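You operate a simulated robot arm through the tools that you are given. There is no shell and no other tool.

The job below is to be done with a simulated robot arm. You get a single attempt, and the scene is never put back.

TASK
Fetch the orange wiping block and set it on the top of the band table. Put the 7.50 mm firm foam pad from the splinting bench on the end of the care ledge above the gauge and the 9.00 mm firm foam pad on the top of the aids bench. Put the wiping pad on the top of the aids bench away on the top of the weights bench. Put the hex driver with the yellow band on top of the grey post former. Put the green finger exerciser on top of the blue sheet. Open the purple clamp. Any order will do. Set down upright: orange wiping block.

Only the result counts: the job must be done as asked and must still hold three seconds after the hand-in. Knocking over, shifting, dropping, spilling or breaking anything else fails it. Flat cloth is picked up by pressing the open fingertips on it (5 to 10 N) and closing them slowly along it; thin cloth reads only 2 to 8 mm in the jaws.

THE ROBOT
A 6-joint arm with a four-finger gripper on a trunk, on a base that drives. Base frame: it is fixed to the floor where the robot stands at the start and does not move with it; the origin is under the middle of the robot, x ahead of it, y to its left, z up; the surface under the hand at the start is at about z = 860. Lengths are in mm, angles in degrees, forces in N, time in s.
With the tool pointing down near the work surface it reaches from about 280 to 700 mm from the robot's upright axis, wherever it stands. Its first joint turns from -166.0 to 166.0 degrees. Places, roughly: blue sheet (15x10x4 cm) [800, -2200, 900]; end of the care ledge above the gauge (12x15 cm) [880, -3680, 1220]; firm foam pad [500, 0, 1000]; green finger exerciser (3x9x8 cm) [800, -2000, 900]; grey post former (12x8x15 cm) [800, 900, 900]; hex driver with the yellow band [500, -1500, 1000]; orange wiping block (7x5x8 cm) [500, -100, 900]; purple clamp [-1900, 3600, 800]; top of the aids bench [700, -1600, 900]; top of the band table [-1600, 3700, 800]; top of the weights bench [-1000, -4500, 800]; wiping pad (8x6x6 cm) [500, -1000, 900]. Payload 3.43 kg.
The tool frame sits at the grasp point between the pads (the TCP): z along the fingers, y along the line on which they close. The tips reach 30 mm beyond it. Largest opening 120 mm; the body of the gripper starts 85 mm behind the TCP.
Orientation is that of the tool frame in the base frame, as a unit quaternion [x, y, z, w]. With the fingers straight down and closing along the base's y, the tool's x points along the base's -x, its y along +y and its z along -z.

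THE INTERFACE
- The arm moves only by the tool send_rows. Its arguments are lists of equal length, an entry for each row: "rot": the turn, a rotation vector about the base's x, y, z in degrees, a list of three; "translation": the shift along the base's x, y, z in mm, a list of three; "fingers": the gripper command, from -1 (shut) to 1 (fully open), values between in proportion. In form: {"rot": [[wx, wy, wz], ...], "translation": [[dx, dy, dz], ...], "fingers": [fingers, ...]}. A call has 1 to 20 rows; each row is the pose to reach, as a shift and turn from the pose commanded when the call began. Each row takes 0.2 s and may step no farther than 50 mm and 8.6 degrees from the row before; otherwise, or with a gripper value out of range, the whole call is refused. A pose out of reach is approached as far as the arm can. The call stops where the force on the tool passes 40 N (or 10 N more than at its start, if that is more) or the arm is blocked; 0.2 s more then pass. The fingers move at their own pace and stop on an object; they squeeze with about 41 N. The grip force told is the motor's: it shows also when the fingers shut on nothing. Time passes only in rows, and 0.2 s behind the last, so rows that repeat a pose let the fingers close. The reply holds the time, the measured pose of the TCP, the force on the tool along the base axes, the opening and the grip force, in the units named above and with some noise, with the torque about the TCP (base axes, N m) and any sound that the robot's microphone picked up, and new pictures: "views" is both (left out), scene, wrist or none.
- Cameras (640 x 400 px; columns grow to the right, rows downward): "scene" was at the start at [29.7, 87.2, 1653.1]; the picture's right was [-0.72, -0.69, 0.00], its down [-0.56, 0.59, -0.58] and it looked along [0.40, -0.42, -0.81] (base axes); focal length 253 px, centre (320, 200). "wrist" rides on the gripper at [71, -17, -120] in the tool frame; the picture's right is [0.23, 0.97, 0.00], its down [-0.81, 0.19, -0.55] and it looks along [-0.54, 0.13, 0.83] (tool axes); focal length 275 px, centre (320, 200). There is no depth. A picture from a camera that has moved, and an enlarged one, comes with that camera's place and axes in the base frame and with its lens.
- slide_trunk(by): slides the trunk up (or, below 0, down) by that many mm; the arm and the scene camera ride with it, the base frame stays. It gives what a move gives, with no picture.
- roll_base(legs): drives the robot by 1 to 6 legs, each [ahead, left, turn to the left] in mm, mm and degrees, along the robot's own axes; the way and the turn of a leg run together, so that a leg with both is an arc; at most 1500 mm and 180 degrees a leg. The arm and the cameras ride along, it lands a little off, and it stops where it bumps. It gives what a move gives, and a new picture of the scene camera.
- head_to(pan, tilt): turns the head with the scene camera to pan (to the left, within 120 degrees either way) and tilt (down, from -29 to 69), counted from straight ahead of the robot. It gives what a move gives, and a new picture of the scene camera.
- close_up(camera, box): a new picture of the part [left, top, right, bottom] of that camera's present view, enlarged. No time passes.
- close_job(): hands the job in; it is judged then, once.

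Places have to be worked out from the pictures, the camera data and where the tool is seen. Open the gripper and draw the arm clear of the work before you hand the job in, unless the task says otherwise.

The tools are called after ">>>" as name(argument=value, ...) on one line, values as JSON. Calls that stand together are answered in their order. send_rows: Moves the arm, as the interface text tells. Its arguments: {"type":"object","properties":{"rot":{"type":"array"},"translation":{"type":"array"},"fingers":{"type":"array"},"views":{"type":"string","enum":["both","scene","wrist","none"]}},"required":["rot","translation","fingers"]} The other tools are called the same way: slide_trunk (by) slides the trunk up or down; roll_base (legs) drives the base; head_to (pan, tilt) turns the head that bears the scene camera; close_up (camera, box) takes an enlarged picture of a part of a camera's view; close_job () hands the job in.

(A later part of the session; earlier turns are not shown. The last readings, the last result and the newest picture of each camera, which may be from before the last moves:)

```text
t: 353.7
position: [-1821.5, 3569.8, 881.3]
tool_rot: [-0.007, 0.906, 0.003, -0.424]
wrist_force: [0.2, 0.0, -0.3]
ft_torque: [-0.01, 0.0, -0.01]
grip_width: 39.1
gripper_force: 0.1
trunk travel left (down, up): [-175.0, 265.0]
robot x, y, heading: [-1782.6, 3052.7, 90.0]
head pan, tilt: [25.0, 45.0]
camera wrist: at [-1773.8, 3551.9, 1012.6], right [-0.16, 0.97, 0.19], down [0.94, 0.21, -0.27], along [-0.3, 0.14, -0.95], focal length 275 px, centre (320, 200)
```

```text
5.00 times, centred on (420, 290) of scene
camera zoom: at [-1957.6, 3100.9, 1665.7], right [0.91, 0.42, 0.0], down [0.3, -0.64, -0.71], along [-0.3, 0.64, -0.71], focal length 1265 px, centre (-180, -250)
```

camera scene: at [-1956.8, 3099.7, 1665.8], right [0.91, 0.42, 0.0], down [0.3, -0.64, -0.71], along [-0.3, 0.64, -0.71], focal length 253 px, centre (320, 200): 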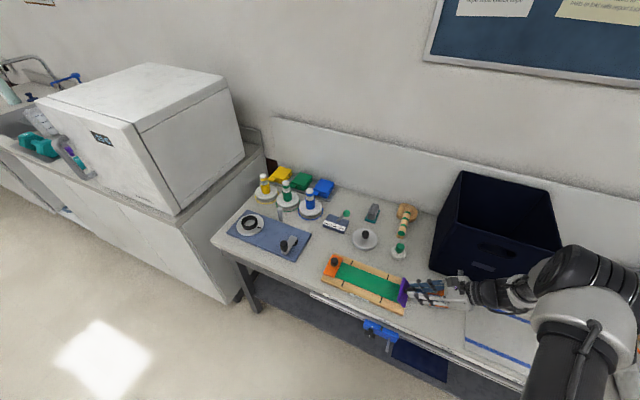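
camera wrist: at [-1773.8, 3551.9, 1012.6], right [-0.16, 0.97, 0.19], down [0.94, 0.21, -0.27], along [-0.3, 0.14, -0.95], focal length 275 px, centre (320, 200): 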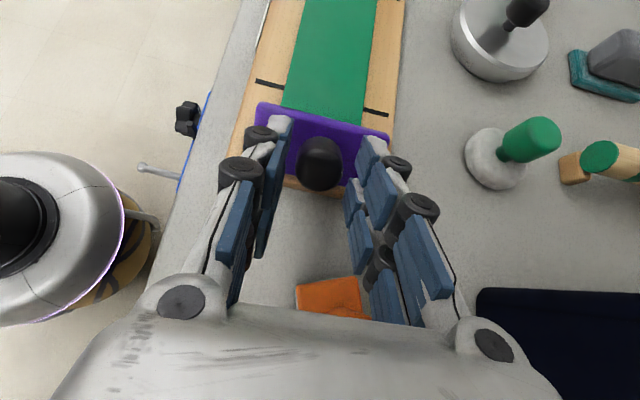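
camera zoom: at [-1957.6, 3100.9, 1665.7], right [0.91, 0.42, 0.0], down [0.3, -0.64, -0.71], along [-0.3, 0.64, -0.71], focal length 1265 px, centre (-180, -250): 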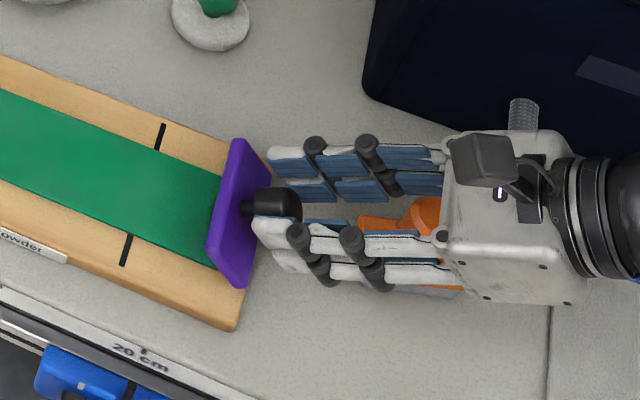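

The plate holds by friction at 50°. I withdraw along the finger direction, rise, and straighten the tool.

>>> send_rows(rot=[[0, 0, 0], [0, 0, 0], [0, 0, 0], [0, 0, 0], [0, 0, 0], [0, -8, 0], [0, -16, 0], [0, -24, 0], [0, -32, 0], [0, -40, 0], [0, -48, 0], [0, -50, 0]], translation=[[15, 0, 13], [31, 0, 26], [46, 0, 39], [46, 0, 80], [46, 0, 120], [36, 0, 130], [16, 0, 130], [-4, 0, 130], [-24, 0, 130], [-44, 0, 130], [-64, 0, 130], [-75, 0, 130]], fingers=[-0.2, -0.2, -0.2, -0.2, -0.2, -0.4, -0.6, -0.8, -1, -1, -1, -1])

>>> close_up(camera="wrist", box=[200, 40, 440, 220])

>>> close_up(camera="scene", box=[370, 250, 470, 330])

```text
t: 356.3
position: [-1896.5, 3569.0, 1011.6]
tool_rot: [-0.008, 1.0, 0.001, -0.001]
wrist_force: [0.8, 0.3, 0.2]
ft_torque: [-0.02, -0.01, 0.02]
grip_width: 0.1
gripper_force: 33.6
trunk travel left (down, up): [-175.0, 265.0]
robot x, y, heading: [-1782.3, 3047.2, 89.9]
head pan, tilt: [25.0, 45.0]
camera scene: at [-1957.7, 3100.9, 1665.7], right [0.91, 0.42, 0.0], down [0.3, -0.64, -0.71], along [-0.3, 0.64, -0.71], focal length 253 px, centre (320, 200)
camera wrist: at [-1967.0, 3551.4, 1131.8], right [-0.25, 0.97, 0.0], down [0.81, 0.21, 0.55], along [0.53, 0.14, -0.83], focal length 275 px, centre (320, 200)
```

scene: 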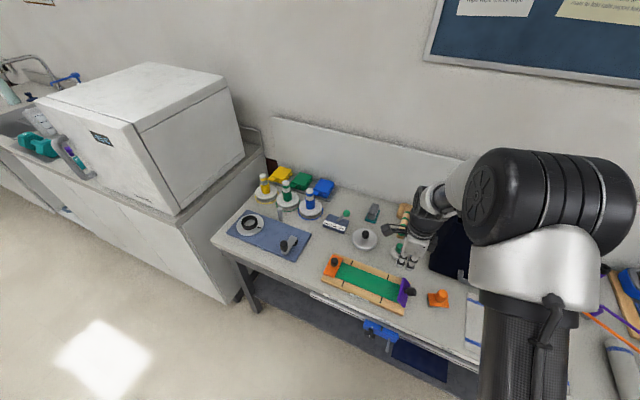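
wrist: 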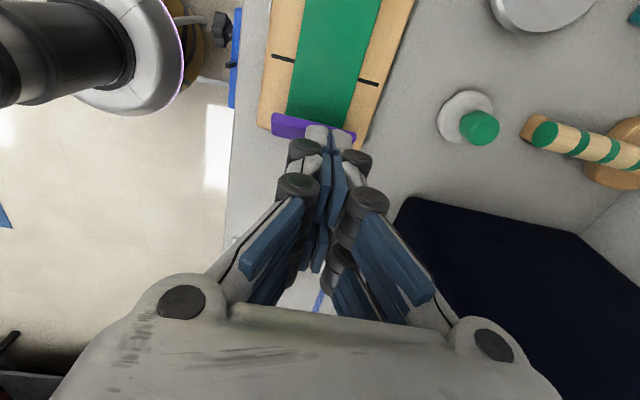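

```text
2.22 times, centred on (320, 130) of wrist
camera zoom: at [-1967.0, 3551.4, 1131.8], right [-0.25, 0.97, 0.0], down [0.81, 0.21, 0.55], along [0.53, 0.14, -0.83], focal length 612 px, centre (320, 356)
```

zoom: 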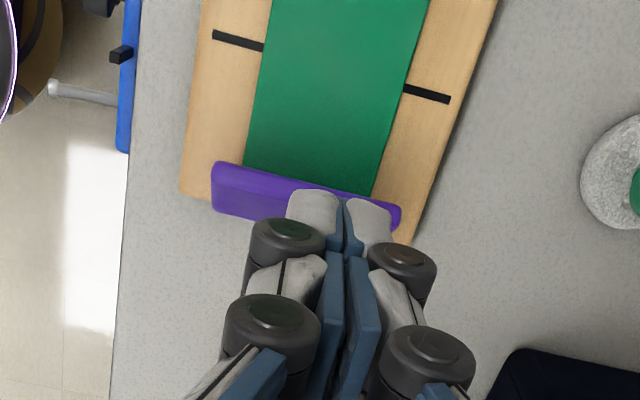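

```text
5.00 times, centred on (420, 290) of scene
camera zoom: at [-1957.7, 3100.9, 1665.7], right [0.91, 0.42, 0.0], down [0.3, -0.64, -0.71], along [-0.3, 0.64, -0.71], focal length 1265 px, centre (-180, -250)
```

zoom: 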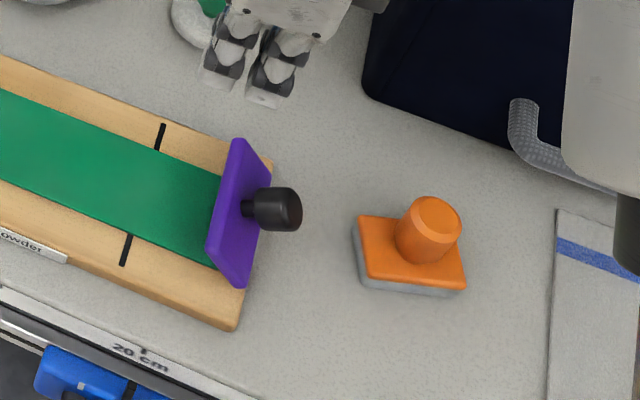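

The plate stays open at 50°. Now I push it further: closed fingertips go down on its inner side and press outward (+x).

>>> send_rows(rot=[[0, 0, 0], [0, 0, 0], [0, 0, 0], [0, 0, 0], [0, 0, 0]], translation=[[-20, 0, 0], [-20, 0, -45], [-20, 0, -90], [-20, 0, -120], [-20, 0, -131]], fingers=[-1, -1, -1, -1, -1], views="none")

>>> send_rows(rot=[[0, 0, 0], [0, 0, 0], [0, 0, 0], [0, 0, 0], [0, 0, 0], [0, 0, 0]], translation=[[5, 0, 0], [10, 0, 0], [15, 0, 0], [20, 0, 0], [25, 0, 0], [30, 0, 0]], fingers=[-1, -1, -1, -1, -1, -1], views="wrist")

>>> close_up(camera="scene", box=[370, 250, 470, 330])

```text
t: 357.5
position: [-1916.9, 3570.8, 879.6]
tool_rot: [-0.009, 1.0, -0.001, -0.002]
wrist_force: [-0.2, 0.7, 0.2]
ft_torque: [-0.04, 0.0, 0.01]
grip_width: 0.0
gripper_force: 33.3
trunk travel left (down, up): [-175.0, 265.0]
robot x, y, heading: [-1780.9, 3044.2, 90.1]
head pan, tilt: [25.0, 45.0]
```

```text
t: 358.9
position: [-1889.8, 3570.1, 880.3]
tool_rot: [-0.01, 1.0, 0.0, -0.003]
wrist_force: [-26.7, -2.3, -0.1]
ft_torque: [-0.2, 0.33, -0.11]
grip_width: 6.2
gripper_force: 33.6
trunk travel left (down, up): [-175.0, 265.0]
robot x, y, heading: [-1786.4, 3043.7, 90.2]
head pan, tilt: [25.0, 45.0]
camera wrist: at [-1961.5, 3551.3, 1000.7], right [-0.25, 0.97, 0.0], down [0.81, 0.21, 0.55], along [0.53, 0.14, -0.83], focal length 275 px, centre (320, 200)
```

wrist: 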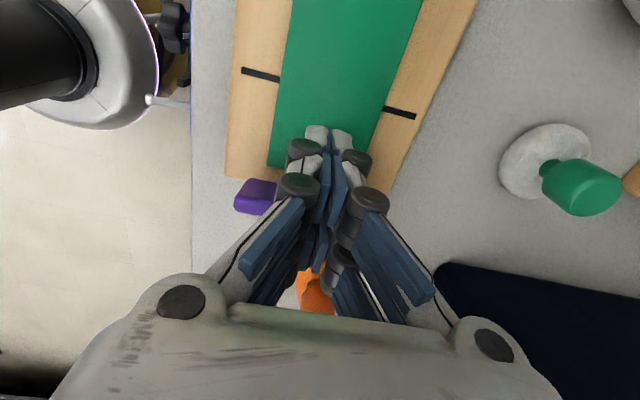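

```text
5.00 times, centred on (420, 290) of scene
camera zoom: at [-1961.4, 3100.4, 1665.3], right [0.91, 0.42, 0.0], down [0.3, -0.64, -0.71], along [-0.3, 0.64, -0.71], focal length 1265 px, centre (-180, -250)
```

zoom: 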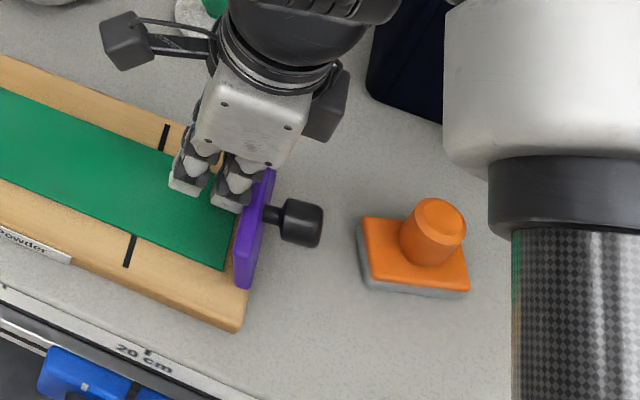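

The plate is now at about 75°. I push a few mm more to see whether it reaches its stop.

>>> send_rows(rot=[[0, 0, 0], [0, 0, 0], [0, 0, 0]], translation=[[2, 0, 0], [4, 0, 0], [6, 0, 0]], fingers=[-1, -1, -1], views="none")

>>> close_up(camera="scene", box=[370, 250, 470, 330])

```text
t: 359.4
position: [-1891.5, 3569.3, 880.4]
tool_rot: [-0.01, 1.0, 0.0, -0.004]
wrist_force: [-15.9, -1.2, -2.8]
ft_torque: [0.01, 0.26, -0.1]
grip_width: 6.0
gripper_force: 33.4
trunk travel left (down, up): [-175.0, 265.0]
robot x, y, heading: [-1783.1, 3046.1, 90.2]
head pan, tilt: [25.0, 45.0]
stopped in row 2: the force on the tool passed its limit at 42 N (the readings are from after the stop); the commanded pose is now the measured one
```

```text
5.00 times, centred on (420, 290) of scene
camera zoom: at [-1959.3, 3100.4, 1665.6], right [0.91, 0.43, 0.0], down [0.3, -0.64, -0.71], along [-0.3, 0.64, -0.71], focal length 1265 px, centre (-180, -250)
```

zoom: 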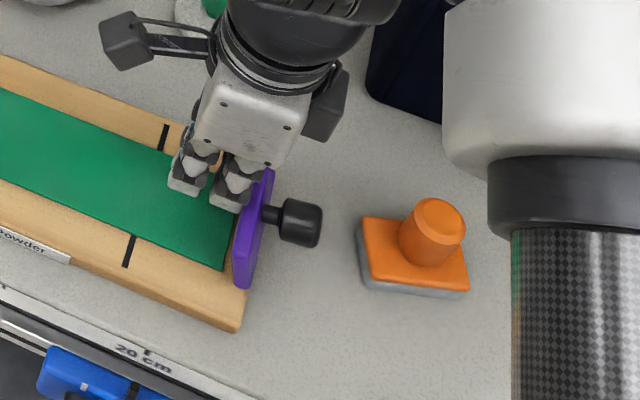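

It is against its stop (42 N). I back away, rise, and check that the clamp stays open.

>>> send_rows(rot=[[0, 0, 0], [0, 0, 0], [0, 0, 0], [0, 0, 0], [0, 0, 0], [0, 0, 0], [0, 0, 0], [0, 0, 0], [0, 0, 0]], translation=[[-10, 0, 0], [-25, 0, 0], [-25, 0, 40], [-25, 0, 85], [-25, 0, 130], [-25, 0, 175], [-25, 0, 220], [-25, 0, 265], [-25, 0, 310]], fingers=[-1, -1, -1, -1, -1, -1, -1, -1, -1])

>>> close_up(camera="scene", box=[370, 250, 470, 330])

>>> close_up(camera="wrist", box=[200, 20, 440, 200])

```text
t: 361.4
position: [-1911.2, 3569.0, 1191.4]
tool_rot: [-0.009, 1.0, 0.0, -0.002]
wrist_force: [0.2, -0.4, -0.2]
ft_torque: [0.06, -0.02, 0.0]
grip_width: 0.0
gripper_force: 33.6
trunk travel left (down, up): [-175.0, 265.0]
robot x, y, heading: [-1781.6, 3049.7, 90.0]
head pan, tilt: [25.0, 45.0]
camera scene: at [-1958.0, 3099.8, 1665.7], right [0.91, 0.42, 0.0], down [0.3, -0.64, -0.71], along [-0.3, 0.64, -0.71], focal length 253 px, centre (320, 200)
camera wrist: at [-1982.5, 3550.7, 1311.8], right [-0.25, 0.97, 0.0], down [0.81, 0.21, 0.55], along [0.53, 0.14, -0.84], focal length 275 px, centre (320, 200)
```

scene: 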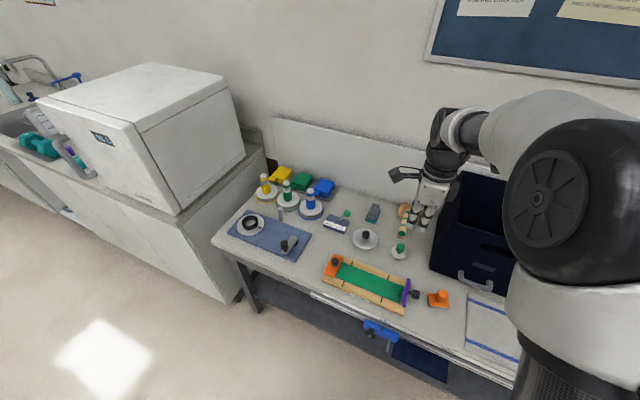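
wrist: 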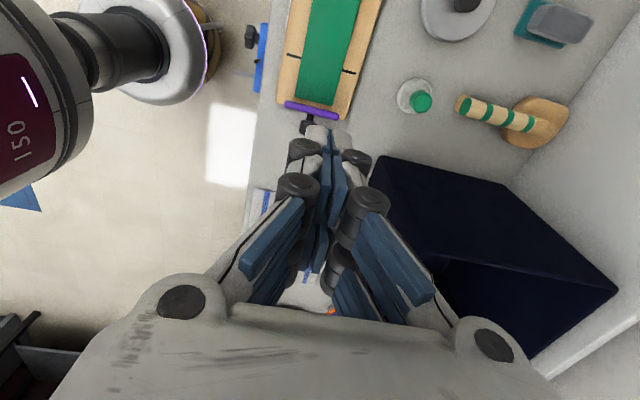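

```text
5.00 times, centred on (420, 290) of scene
camera zoom: at [-1958.0, 3099.8, 1665.7], right [0.91, 0.42, 0.0], down [0.3, -0.64, -0.71], along [-0.3, 0.64, -0.71], focal length 1265 px, centre (-180, -250)
```

zoom: 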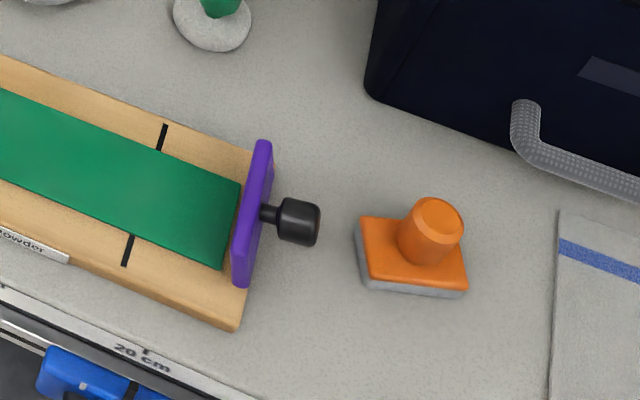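

```text
2.22 times, centred on (320, 110) of wrist
camera zoom: at [-1982.5, 3550.7, 1311.8], right [-0.25, 0.97, 0.0], down [0.81, 0.21, 0.55], along [0.53, 0.14, -0.84], focal length 612 px, centre (320, 400)
```

zoom: 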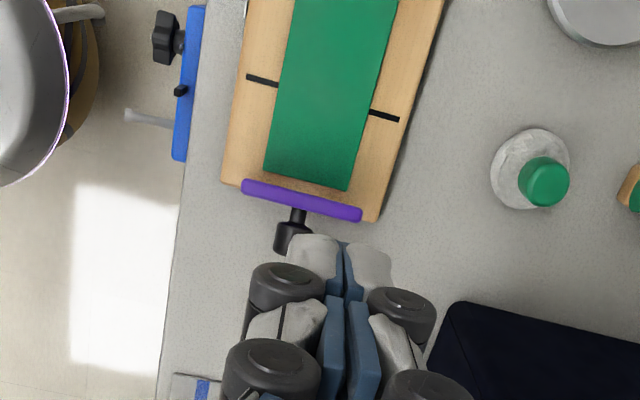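

The clamp stands open by itself. Last item: the 7.50 pad. I turn the gripper back to standard and retract the arm.

>>> send_rows(rot=[[0, 0, 8.3], [0, 0, 16.6], [0, 0, 24.9], [0, 0, 33.2], [0, 0, 41.5], [0, 0, 49.8], [0, 0, 58.1], [0, 0, 66.4], [0, 0, 74.7], [0, 0, 83], [0, 0, 91]], translation=[[10, -15, 10], [20, -32, 20], [35, -50, 30], [50, -68, 40], [65, -86, 50], [80, -104, 60], [95, -122, 60], [110, -140, 60], [120, -155, 60], [128, -170, 60], [130, -175, 60]], fingers=[-1, -0.5, 0, 0.3, 0.3, 0.3, 0.3, 0.3, 0.3, 0.3, 0.3], views="none")

```text
t: 363.8
position: [-1782.1, 3395.0, 1250.7]
tool_rot: [0.721, -0.693, 0.002, 0.002]
wrist_force: [-0.7, -0.1, 0.4]
ft_torque: [-0.01, -0.01, 0.0]
grip_width: 77.9
gripper_force: 0.2
trunk travel left (down, up): [-175.0, 265.0]
robot x, y, heading: [-1783.3, 3048.5, 90.0]
head pan, tilt: [25.0, 45.0]
```

I drive back the same way to the splinting bench in front of the 7.50 pad.

>>> roll_base(legs=[[-350, 0, 0], [0, -1480, 0], [0, 0, -90], [0, -1290, 0], [0, -1290, 0]])

>>> close_up(camera="wrist", box=[0, 0, 640, 400])

```text
t: 389.0
position: [-8.0, 111.6, 1251.0]
tool_rot: [-0.002, 1.0, 0.0, -0.002]
wrist_force: [-0.2, 0.5, 0.5]
ft_torque: [0.0, 0.01, 0.01]
grip_width: 78.2
gripper_force: 0.0
trunk travel left (down, up): [-175.0, 265.0]
robot x, y, heading: [-354.5, 121.2, -1.8]
head pan, tilt: [25.0, 45.0]
camera scene: at [-297.1, 296.0, 1665.7], right [0.39, -0.92, 0.0], down [-0.65, -0.28, -0.71], along [0.65, 0.28, -0.71], focal length 253 px, centre (320, 200)
```

scene: 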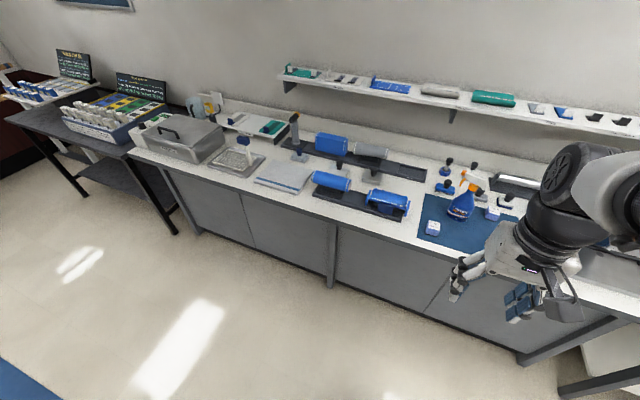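

```text
1.00 times, centred on (320, 200) of wrist (not enlarged: the box is as wide or as high as the picture)
camera zoom: at [-79.2, 94.1, 1371.6], right [-0.23, 0.97, 0.0], down [0.81, 0.2, 0.55], along [0.53, 0.13, -0.84], focal length 275 px, centre (320, 200)
```

zoom: 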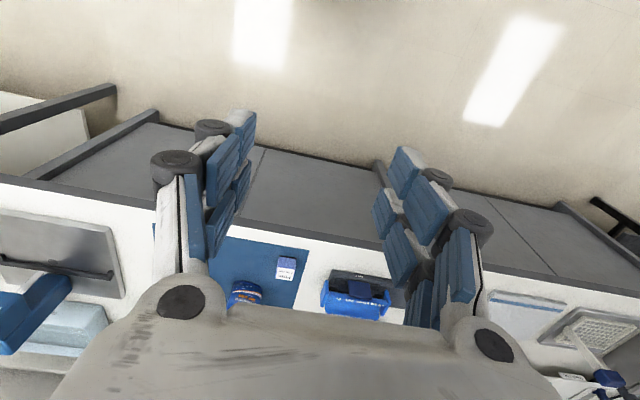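

The hex driver is still on the post (seen at upper middle). I drive ahead 340 mm to reach the pad.

>>> roll_base(legs=[[345, 10, 1.8]])

>>> close_up(camera="wrist", box=[220, 20, 520, 200])

>>> close_up(camera="scene", box=[240, 80, 440, 220])

```text
t: 391.2
position: [337.0, 128.0, 1250.7]
tool_rot: [-0.019, 1.0, 0.001, -0.003]
wrist_force: [0.1, -0.2, 0.3]
ft_torque: [-0.01, 0.02, 0.0]
grip_width: 78.1
gripper_force: 0.0
trunk travel left (down, up): [-175.0, 265.0]
robot x, y, heading: [-15.5, 129.6, 0.1]
head pan, tilt: [25.0, 45.0]
camera scene: at [41.9, 303.1, 1665.6], right [0.42, -0.91, 0.0], down [-0.64, -0.3, -0.71], along [0.64, 0.3, -0.71], focal length 253 px, centre (320, 200)
```

scene: 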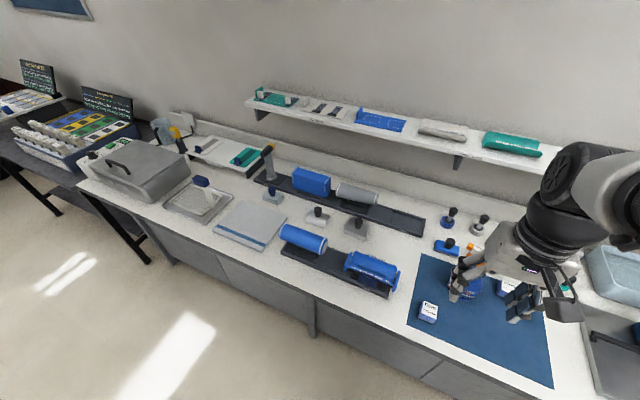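

```text
2.13 times, centred on (370, 110) of wrist
camera zoom: at [266.1, 108.3, 1371.4], right [-0.27, 0.96, 0.0], down [0.81, 0.22, 0.55], along [0.53, 0.15, -0.84], focal length 587 px, centre (213, 392)
```

zoom: 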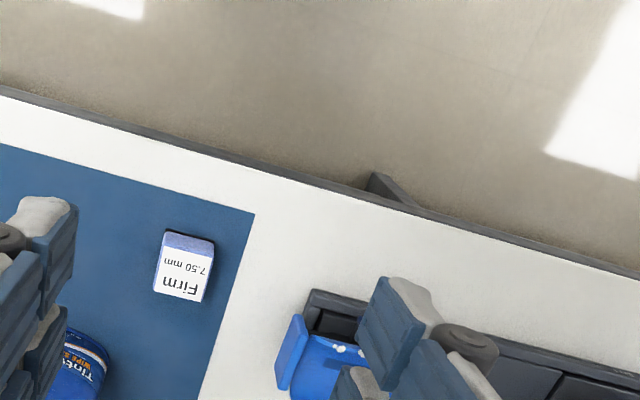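

```text
2.86 times, centred on (340, 150) of scene
camera zoom: at [41.9, 303.1, 1665.6], right [0.42, -0.91, 0.0], down [-0.64, -0.3, -0.71], along [0.64, 0.3, -0.71], focal length 723 px, centre (263, 343)
```

zoom: 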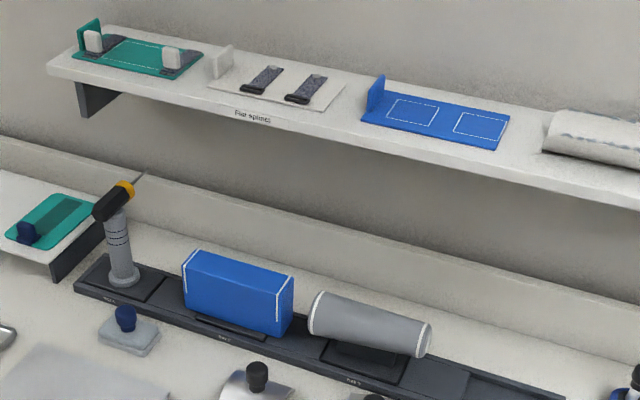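

The driver is stable on the post. I move above the 7.50 pad near [452, 133] with the fingers at 80 mm.

>>> send_rows(rot=[[0, 0, -1], [0, 0, -2.2], [0, 0, -2.2], [0, 0, -2.2], [0, 0, -2.2], [0, 0, -2.2], [0, 0, -2.2], [0, 0, -2.2]], translation=[[40, 2, 0], [80, 4, 0], [116, 5, 0], [116, 5, -45], [116, 5, -90], [116, 5, -135], [116, 5, -180], [116, 5, -220]], fingers=[0.33, 0.33, 0.33, 0.33, 0.33, 0.33, 0.33, 0.33], views="wrist")

>>> close_up(camera="wrist", box=[220, 40, 420, 200])

```text
t: 393.0
position: [453.8, 133.2, 1030.7]
tool_rot: [0.0, 1.0, 0.0, -0.002]
wrist_force: [0.7, -1.1, -1.1]
ft_torque: [0.02, -0.01, 0.0]
grip_width: 79.8
gripper_force: 0.2
trunk travel left (down, up): [-175.0, 265.0]
robot x, y, heading: [-10.5, 125.7, 0.1]
head pan, tilt: [25.0, 45.0]
camera wrist: at [381.3, 116.0, 1151.0], right [-0.23, 0.97, 0.0], down [0.81, 0.19, 0.55], along [0.53, 0.13, -0.84], focal length 275 px, centre (320, 200)
```

wrist: 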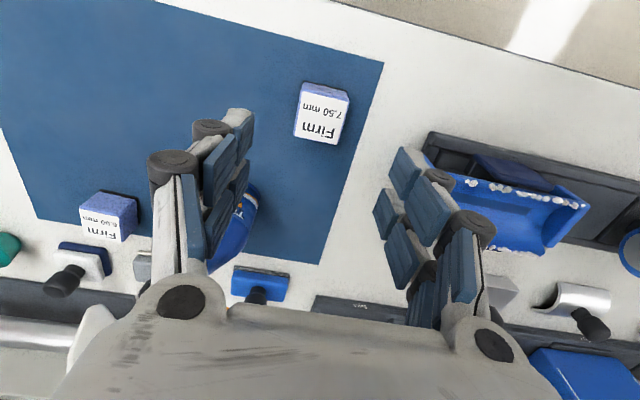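

```text
2.50 times, centred on (320, 120) of wrist
camera zoom: at [381.3, 116.0, 1151.0], right [-0.23, 0.97, 0.0], down [0.81, 0.19, 0.55], along [0.53, 0.13, -0.84], focal length 688 px, centre (320, 400)
```

zoom: 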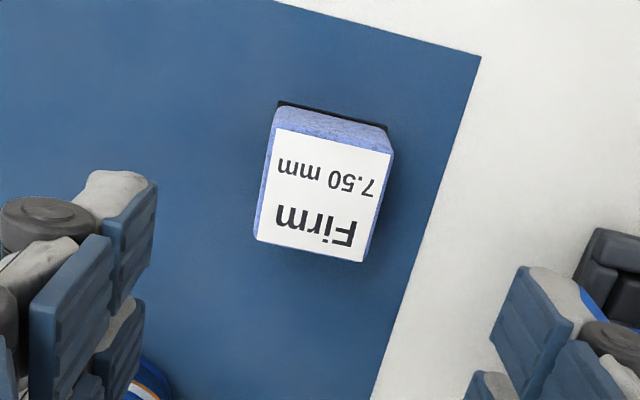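

"7.50 mm Firm" is confirmed, centre ≈ [452, 135]. I descend and grip it.

>>> send_rows(rot=[[0, 0, 0], [0, 0, 0], [0, 0, 0], [0, 0, 0]], translation=[[-1, 2, -45], [-1, 2, -90], [-1, 2, -120], [-1, 2, -134]], fingers=[0.33, 0.33, 0.33, 0.33], views="none")

>>> send_rows(rot=[[0, 0, 0], [0, 0, 0], [0, 0, 0], [0, 0, 0], [0, 0, 0], [0, 0, 0]], translation=[[0, 0, 0], [0, 0, 0], [0, 0, 0], [0, 0, 0], [0, 0, 0], [0, 0, 0]], fingers=[0, -0.2, -0.4, -0.6, -0.8, -1], views="wrist")

```text
t: 394.0
position: [451.2, 135.6, 896.4]
tool_rot: [0.001, 1.0, 0.0, -0.002]
wrist_force: [0.5, -0.3, 1.2]
ft_torque: [-0.02, 0.04, 0.0]
grip_width: 79.7
gripper_force: 0.0
trunk travel left (down, up): [-175.0, 265.0]
robot x, y, heading: [-12.0, 129.3, 0.0]
head pan, tilt: [25.0, 45.0]
```

```text
t: 395.4
position: [452.1, 134.0, 896.9]
tool_rot: [0.001, 1.0, 0.0, -0.002]
wrist_force: [-0.1, -0.7, 0.1]
ft_torque: [0.03, 0.01, -0.01]
grip_width: 43.5
gripper_force: 41.1
trunk travel left (down, up): [-175.0, 265.0]
robot x, y, heading: [-13.0, 128.9, -0.0]
head pan, tilt: [25.0, 45.0]
camera wrist: at [380.0, 118.0, 1017.9], right [-0.23, 0.97, 0.0], down [0.81, 0.19, 0.55], along [0.53, 0.13, -0.84], focal length 275 px, centre (320, 200)
```

wrist: 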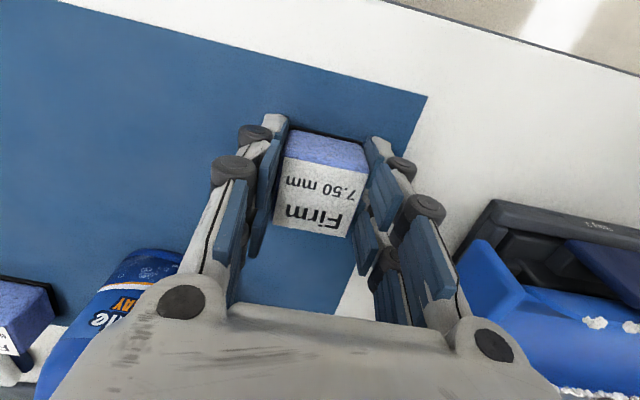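

Gripped at 43.5 mm. I lift straight up and retract.

>>> send_rows(rot=[[0, 0, 0], [0, 0, 0], [0, 0, 0], [0, 0, 0], [0, 0, 0], [0, 0, 0], [0, 0, 0], [0, 0, 0], [0, 0, 0], [0, 0, 0], [0, 0, 0], [0, 0, 0]], translation=[[0, 0, 10], [0, 0, 40], [0, 0, 85], [0, 0, 130], [0, 0, 175], [0, 0, 220], [0, 0, 265], [0, 0, 310], [0, 0, 354], [-45, 0, 354], [-90, 0, 354], [-120, 0, 354]], fingers=[-1, -1, -1, -1, -1, -1, -1, -1, -1, -1, -1, -1], views="wrist")

```text
t: 398.0
position: [328.4, 136.2, 1251.3]
tool_rot: [0.001, 1.0, 0.0, -0.002]
wrist_force: [-0.5, 0.4, -0.7]
ft_torque: [0.01, -0.03, -0.01]
grip_width: 44.0
gripper_force: 40.6
trunk travel left (down, up): [-175.0, 265.0]
robot x, y, heading: [-12.5, 130.6, -0.1]
head pan, tilt: [25.0, 45.0]
camera wrist: at [258.0, 118.9, 1372.6], right [-0.23, 0.97, 0.0], down [0.81, 0.19, 0.55], along [0.53, 0.13, -0.84], focal length 275 px, centre (320, 200)
```

wrist: 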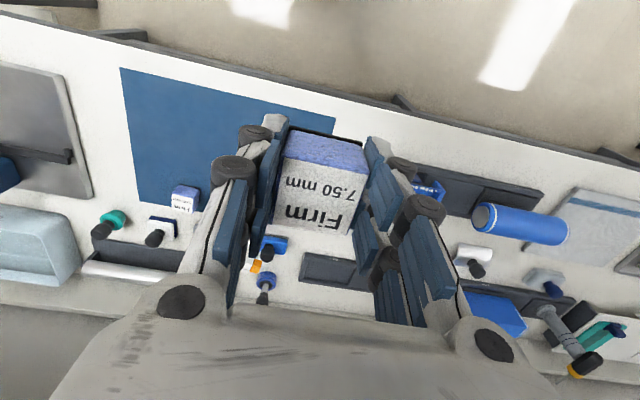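

The pad is held and the arm is in. I drive down the aisle to the care ledge.

>>> roll_base(legs=[[-190, 0, 0], [0, -1270, 0], [0, -1270, 0], [0, -1260, 0]])

>>> head_to(pan=15, tilt=20)

>>> close_up(camera="scene", box=[160, 100, 400, 280])

```text
t: 417.5
position: [174.8, -3668.6, 1251.8]
tool_rot: [-0.002, 1.0, 0.0, -0.003]
wrist_force: [-0.1, 0.4, -0.4]
ft_torque: [-0.01, -0.02, 0.01]
grip_width: 43.8
gripper_force: 41.2
trunk travel left (down, up): [-175.0, 265.0]
robot x, y, heading: [-166.8, -3676.0, 0.5]
head pan, tilt: [25.0, 45.0]
camera scene: at [-115.9, -3502.2, 1665.7], right [0.43, -0.9, 0.0], down [-0.64, -0.3, -0.71], along [0.64, 0.3, -0.71], focal length 253 px, centre (320, 200)
```

scene: 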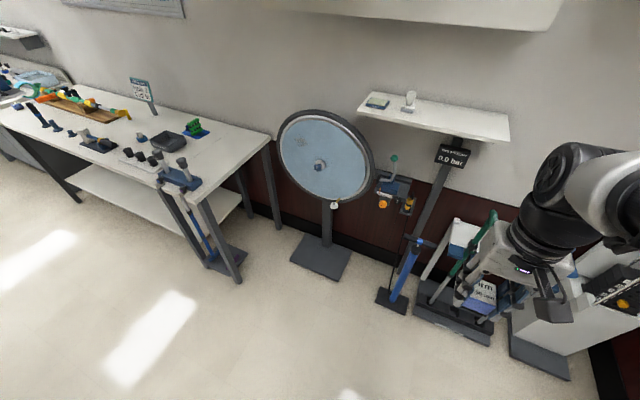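

```text
t: 418.4
position: [175.2, -3667.7, 1252.1]
tool_rot: [-0.002, 1.0, 0.0, -0.003]
wrist_force: [0.6, 0.2, -0.9]
ft_torque: [-0.01, 0.01, 0.01]
grip_width: 43.8
gripper_force: 41.4
trunk travel left (down, up): [-175.0, 265.0]
robot x, y, heading: [-169.9, -3675.0, 0.6]
head pan, tilt: [15.0, 20.0]
camera scene: at [-99.5, -3512.0, 1704.3], right [0.27, -0.96, 0.0], down [-0.33, -0.09, -0.94], along [0.91, 0.25, -0.34], focal length 253 px, centre (320, 200)
```

scene: 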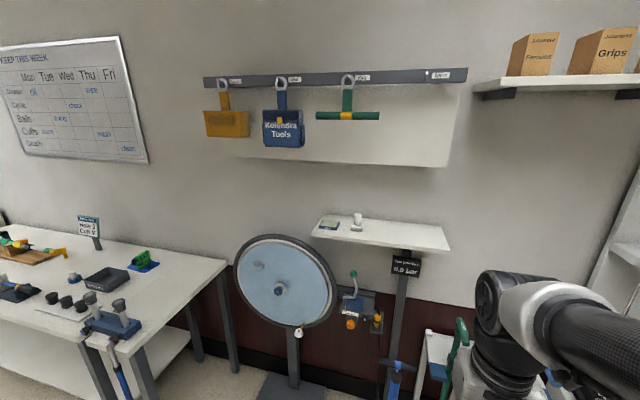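

```text
2.22 times, centred on (280, 190) of scene
camera zoom: at [-99.5, -3512.0, 1704.3], right [0.27, -0.96, 0.0], down [-0.33, -0.09, -0.94], along [0.91, 0.25, -0.34], focal length 562 px, centre (409, 222)
```

zoom: 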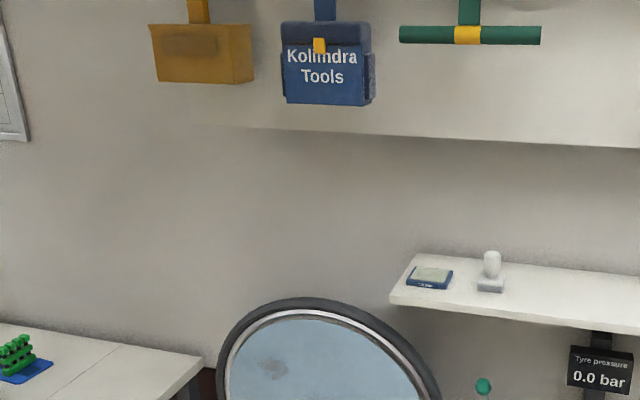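

The ledge's gauge end spans roughly x 830–985, y down to about -3757, top z ≈ 1220. I raise the trunk 150 mm and drive ahead to get nearer, then measure again.

>>> slide_trunk(by=150)

>>> roll_base(legs=[[420, 0, -0.5]])

>>> head_to(pan=15, tilt=40)

>>> close_up(camera="wrist", box=[0, 0, 640, 400])

```text
t: 420.1
position: [174.4, -3668.1, 1400.1]
tool_rot: [-0.002, 1.0, 0.0, -0.003]
wrist_force: [0.0, -0.1, 0.0]
ft_torque: [0.04, 0.01, -0.01]
grip_width: 43.6
gripper_force: 41.1
trunk travel left (down, up): [-325.0, 115.0]
robot x, y, heading: [-163.8, -3677.7, 0.3]
head pan, tilt: [15.0, 20.0]
```

```text
t: 422.7
position: [589.2, -3670.5, 1400.9]
tool_rot: [0.004, 1.0, 0.001, -0.003]
wrist_force: [-0.2, -0.5, -0.4]
ft_torque: [0.0, 0.04, -0.02]
grip_width: 43.9
gripper_force: 40.9
trunk travel left (down, up): [-325.0, 115.0]
robot x, y, heading: [248.9, -3674.2, -0.3]
head pan, tilt: [15.0, 20.0]
camera scene: at [317.8, -3512.1, 1854.3], right [0.26, -0.97, 0.0], down [-0.33, -0.09, -0.94], along [0.91, 0.24, -0.34], focal length 253 px, centre (320, 200)
```

scene: 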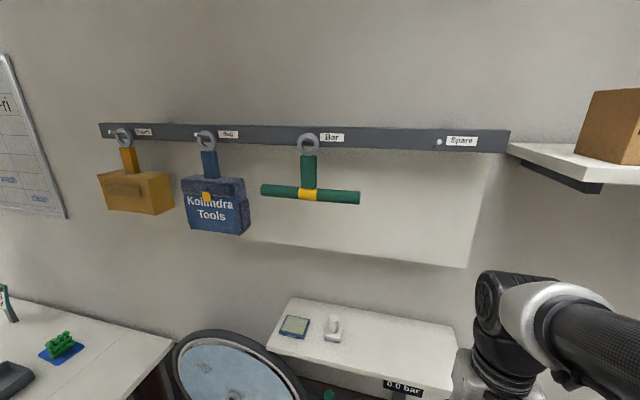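

```text
t: 423.5
position: [588.4, -3671.0, 1400.8]
tool_rot: [0.003, 1.0, -0.001, -0.003]
wrist_force: [-0.9, 0.1, -0.2]
ft_torque: [-0.04, 0.06, 0.01]
grip_width: 43.6
gripper_force: 41.0
trunk travel left (down, up): [-325.0, 115.0]
robot x, y, heading: [247.1, -3674.5, -0.3]
head pan, tilt: [15.0, 40.0]
camera scene: at [309.0, -3514.2, 1823.0], right [0.26, -0.97, 0.0], down [-0.62, -0.16, -0.77], along [0.74, 0.2, -0.64], focal length 253 px, centre (320, 200)
```

scene: 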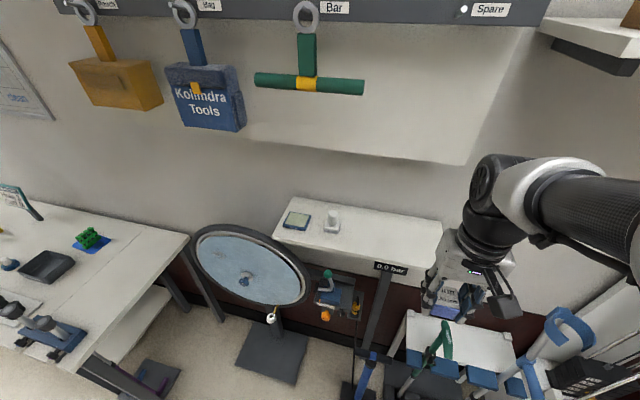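

```text
1.00 times, centred on (320, 200) of wrist (not enlarged: the box is as wide or as high as the picture)
camera zoom: at [518.0, -3687.2, 1522.4], right [-0.22, 0.97, 0.0], down [0.82, 0.19, 0.55], along [0.53, 0.12, -0.84], focal length 275 px, centre (320, 200)
```

zoom: 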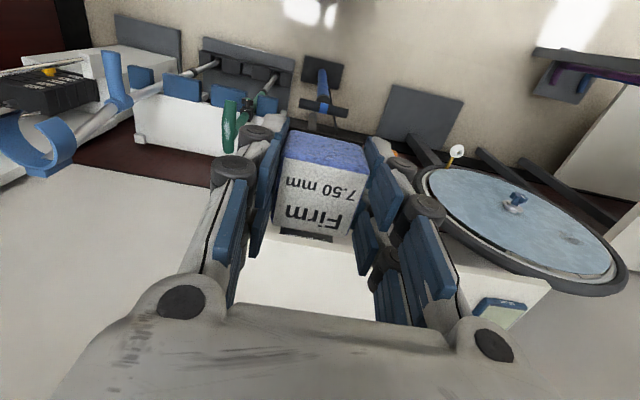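

>>> close_up(camera="scene", box=[260, 180, 460, 320])

>>> close_up(camera="wrist", box=[200, 200, 560, 340])

```text
2.86 times, centred on (360, 250) of scene
camera zoom: at [309.0, -3514.2, 1823.0], right [0.26, -0.97, 0.0], down [-0.62, -0.16, -0.77], along [0.74, 0.2, -0.64], focal length 723 px, centre (206, 57)
```

zoom: 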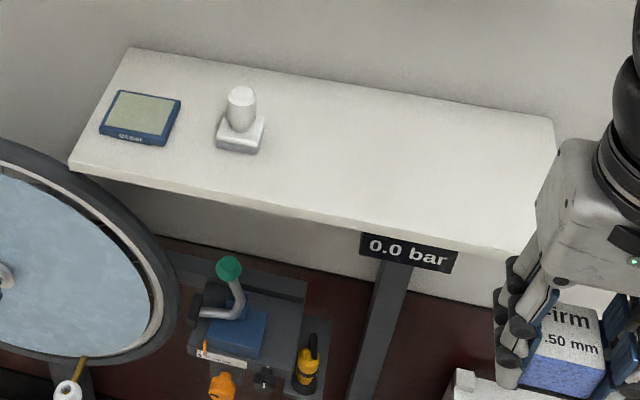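

```text
1.78 times, centred on (380, 270) of wrist
camera zoom: at [518.0, -3687.2, 1522.4], right [-0.22, 0.97, 0.0], down [0.82, 0.19, 0.55], along [0.53, 0.12, -0.84], focal length 489 px, centre (213, 76)
```

zoom: 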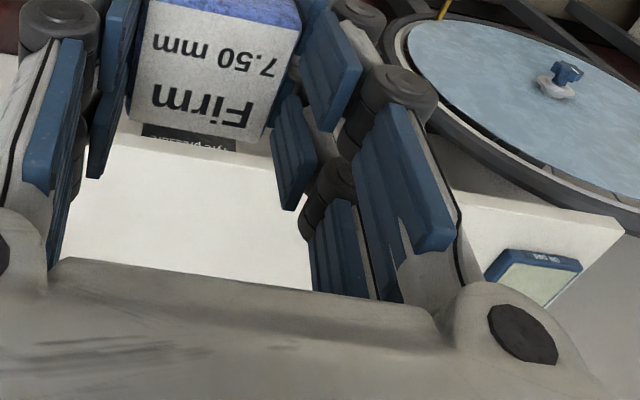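

The ledge top measures x ≈ 793–1000 with its end at y ≈ -3756; the gauge hangs below at y ≈ -3604. I aim for [868, -3682] and move there at height, then come down partly.

>>> send_rows(rot=[[0, 0, 0], [0, 0, 0], [0, 0, 0], [0, 0, 0], [0, 0, 0], [0, 0, 0], [0, 0, 0], [0, 0, 0], [0, 0, 0], [0, 0, 0]], translation=[[40, -2, 0], [80, -4, 0], [120, -6, 0], [160, -7, 0], [200, -8, 0], [240, -10, 0], [280, -11, 0], [280, -11, -40], [280, -11, -75], [280, -11, -95]], fingers=[-1, -1, -1, -1, -1, -1, -1, -1, -1, -1])

>>> close_up(camera="scene", box=[300, 150, 520, 310])

```text
t: 425.1
position: [838.1, -3682.4, 1401.5]
tool_rot: [0.001, 1.0, -0.001, -0.018]
wrist_force: [-37.8, -0.2, 6.4]
ft_torque: [-0.01, -4.98, 0.39]
grip_width: 43.7
gripper_force: 40.8
trunk travel left (down, up): [-325.0, 115.0]
robot x, y, heading: [244.9, -3674.7, -0.3]
head pan, tilt: [15.0, 40.0]
stopped in row 7: the force on the tool passed its limit at 93 N (the readings are from after the stop); the commanded pose is now the measured one
camera scene: at [307.0, -3514.1, 1823.1], right [0.25, -0.97, 0.0], down [-0.62, -0.16, -0.77], along [0.74, 0.2, -0.64], focal length 253 px, centre (320, 200)
camera wrist: at [771.3, -3699.3, 1525.0], right [-0.23, 0.97, 0.01], down [0.83, 0.19, 0.52], along [0.51, 0.13, -0.85], focal length 275 px, centre (320, 200)
```

scene: 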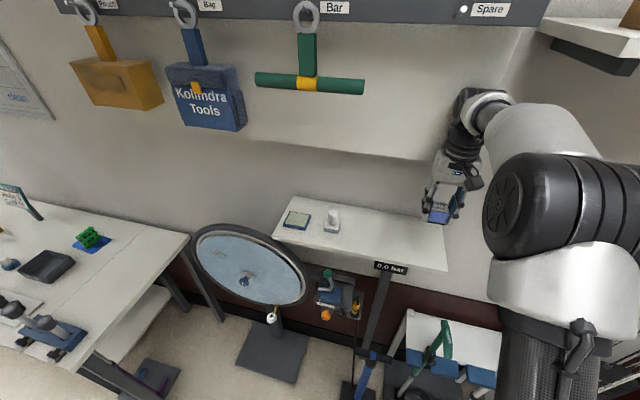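
wrist: 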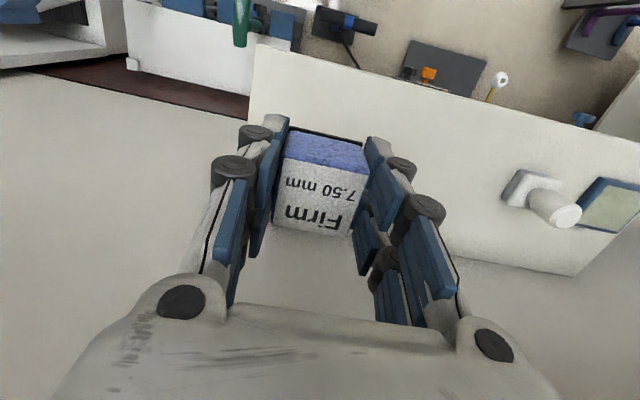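

```text
2.50 times, centred on (410, 230) of scene
camera zoom: at [307.0, -3514.1, 1823.1], right [0.25, -0.97, 0.0], down [-0.62, -0.16, -0.77], along [0.74, 0.2, -0.64], focal length 632 px, centre (95, 125)
```

zoom: 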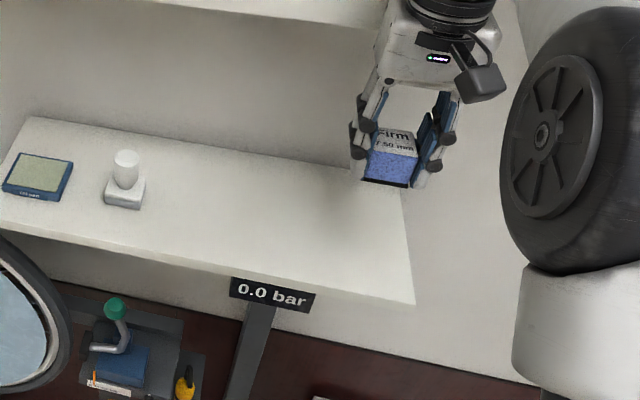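

The hand met the white panel above the ledge (force ~130 mm above the grasp point). I back off at once and straighten the tool.

>>> send_rows(rot=[[0, 0, 0], [0, -0.9, 0], [0, -1.9, 0]], translation=[[-20, 0, 0], [-45, 0, 0], [-70, 0, 0]], fingers=[-1, -1, -1])

>>> head_to(pan=0, tilt=25)

>>> close_up(camera="scene", box=[150, 20, 450, 300])

```text
t: 425.9
position: [772.0, -3682.8, 1400.2]
tool_rot: [0.002, 1.0, 0.0, 0.002]
wrist_force: [0.1, 0.0, 0.2]
ft_torque: [0.02, -0.02, 0.01]
grip_width: 43.9
gripper_force: 41.1
trunk travel left (down, up): [-325.0, 115.0]
robot x, y, heading: [250.0, -3672.0, -0.1]
head pan, tilt: [15.0, 40.0]
camera scene: at [308.0, -3514.1, 1823.0], right [0.26, -0.97, 0.0], down [-0.62, -0.16, -0.77], along [0.74, 0.2, -0.64], focal length 253 px, centre (320, 200)
camera wrist: at [699.7, -3699.7, 1519.9], right [-0.23, 0.97, 0.0], down [0.81, 0.19, 0.56], along [0.54, 0.13, -0.83], focal length 275 px, centre (320, 200)
```

scene: 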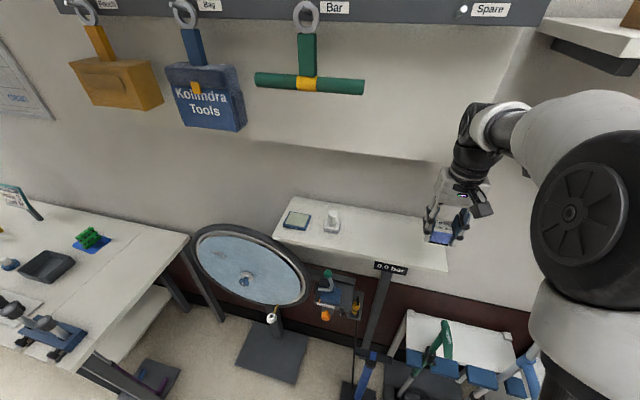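
wrist: 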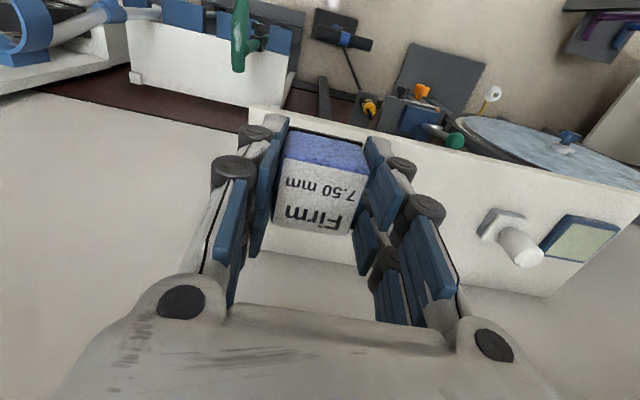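

```text
t: 426.7
position: [774.0, -3683.0, 1400.2]
tool_rot: [0.002, 1.0, 0.0, 0.001]
wrist_force: [-0.2, 0.8, -0.7]
ft_torque: [0.02, 0.02, 0.02]
grip_width: 43.9
gripper_force: 41.0
trunk travel left (down, up): [-325.0, 115.0]
robot x, y, heading: [244.0, -3674.8, -0.3]
head pan, tilt: [0.0, 25.0]
camera scene: at [319.4, -3536.0, 1846.2], right [0.0, -1.0, 0.0], down [-0.42, 0.0, -0.91], along [0.91, 0.0, -0.42], focal length 253 px, centre (320, 200)
```

scene: 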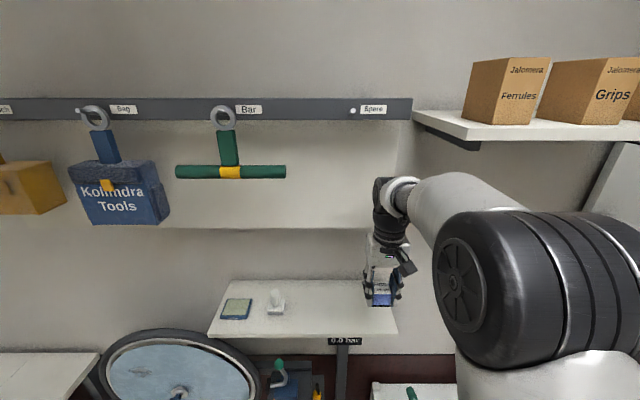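

```text
1.43 times, centred on (300, 160) of scene
camera zoom: at [319.4, -3536.0, 1846.2], right [0.0, -1.0, 0.0], down [-0.42, 0.0, -0.91], along [0.91, 0.0, -0.42], focal length 361 px, centre (349, 257)
```

zoom: 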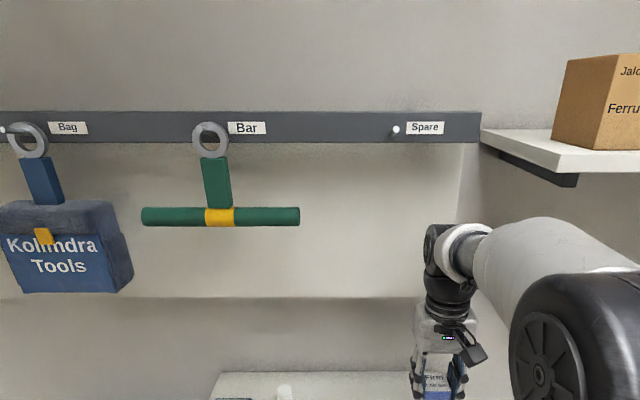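

The panel is a box overhanging the ledge, so a vertical tool is limited to x < ~830. I'll set the pad near the ledge front at x ≈ 819 and then slide it inward with closed fingertips. I move there and descend partly.

>>> send_rows(rot=[[0, 0, 0], [0, 0, 0], [0, 0, 0], [0, 0, 0], [0, 0, 0], [0, 0, 0]], translation=[[15, 0, 0], [30, 0, 0], [45, 0, 0], [45, 0, -40], [45, 0, -80], [45, 0, -115]], fingers=[-1, -1, -1, -1, -1, -1])

>>> head_to(pan=25, tilt=40)

>>> close_up(camera="scene", box=[340, 160, 500, 290])

```text
t: 428.1
position: [818.9, -3681.9, 1283.5]
tool_rot: [0.002, 1.0, 0.0, 0.002]
wrist_force: [0.6, 0.3, -1.1]
ft_torque: [0.03, 0.01, 0.03]
grip_width: 43.7
gripper_force: 40.7
trunk travel left (down, up): [-325.0, 115.0]
robot x, y, heading: [248.0, -3677.8, -0.1]
head pan, tilt: [0.0, 25.0]
camera scene: at [320.2, -3536.2, 1846.2], right [0.0, -1.0, 0.0], down [-0.42, 0.0, -0.91], along [0.91, 0.0, -0.42], focal length 253 px, centre (320, 200)
camera wrist: at [746.8, -3698.5, 1403.9], right [-0.23, 0.97, 0.0], down [0.81, 0.19, 0.56], along [0.54, 0.13, -0.83], focal length 275 px, centre (320, 200)
```

scene: 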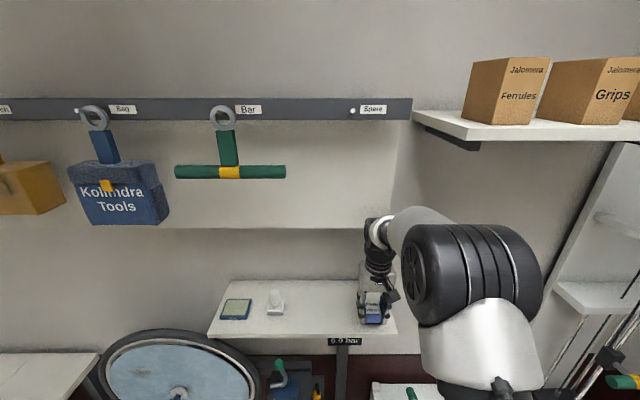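
wrist: 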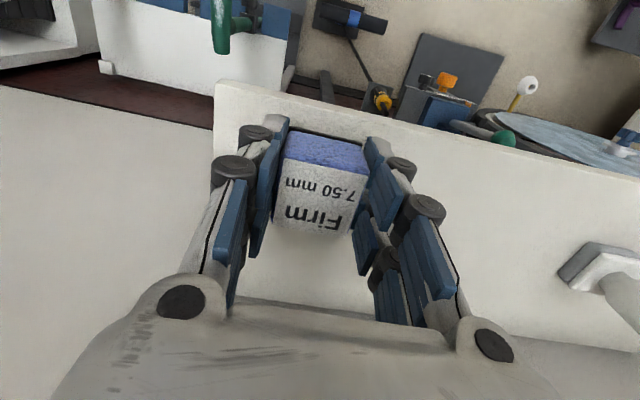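

```text
t: 428.9
position: [819.2, -3681.3, 1284.0]
tool_rot: [0.002, 1.0, 0.0, 0.002]
wrist_force: [-0.4, -0.8, -0.4]
ft_torque: [0.02, -0.04, 0.0]
grip_width: 43.9
gripper_force: 40.6
trunk travel left (down, up): [-325.0, 115.0]
robot x, y, heading: [247.7, -3678.0, -0.0]
head pan, tilt: [25.0, 40.0]
camera scene: at [304.5, -3500.4, 1823.0], right [0.42, -0.91, 0.0], down [-0.58, -0.27, -0.77], along [0.7, 0.32, -0.64], focal length 253 px, centre (320, 200)
```

scene: 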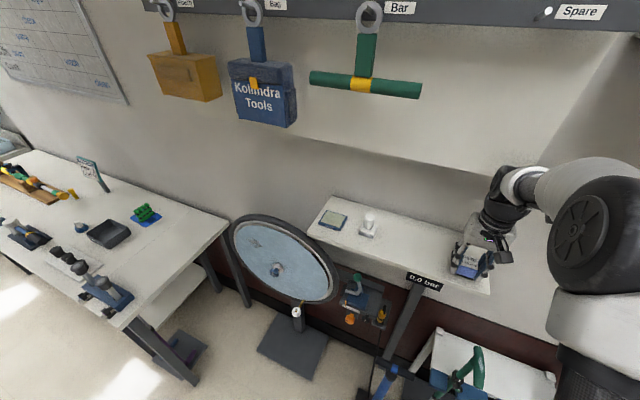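

```text
3.08 times, centred on (420, 225) of scene
camera zoom: at [304.5, -3500.4, 1823.0], right [0.42, -0.91, 0.0], down [-0.58, -0.27, -0.77], along [0.7, 0.32, -0.64], focal length 778 px, centre (12, 123)
```

zoom: 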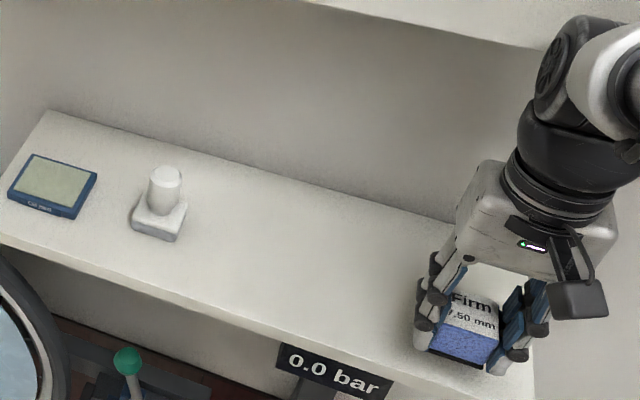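

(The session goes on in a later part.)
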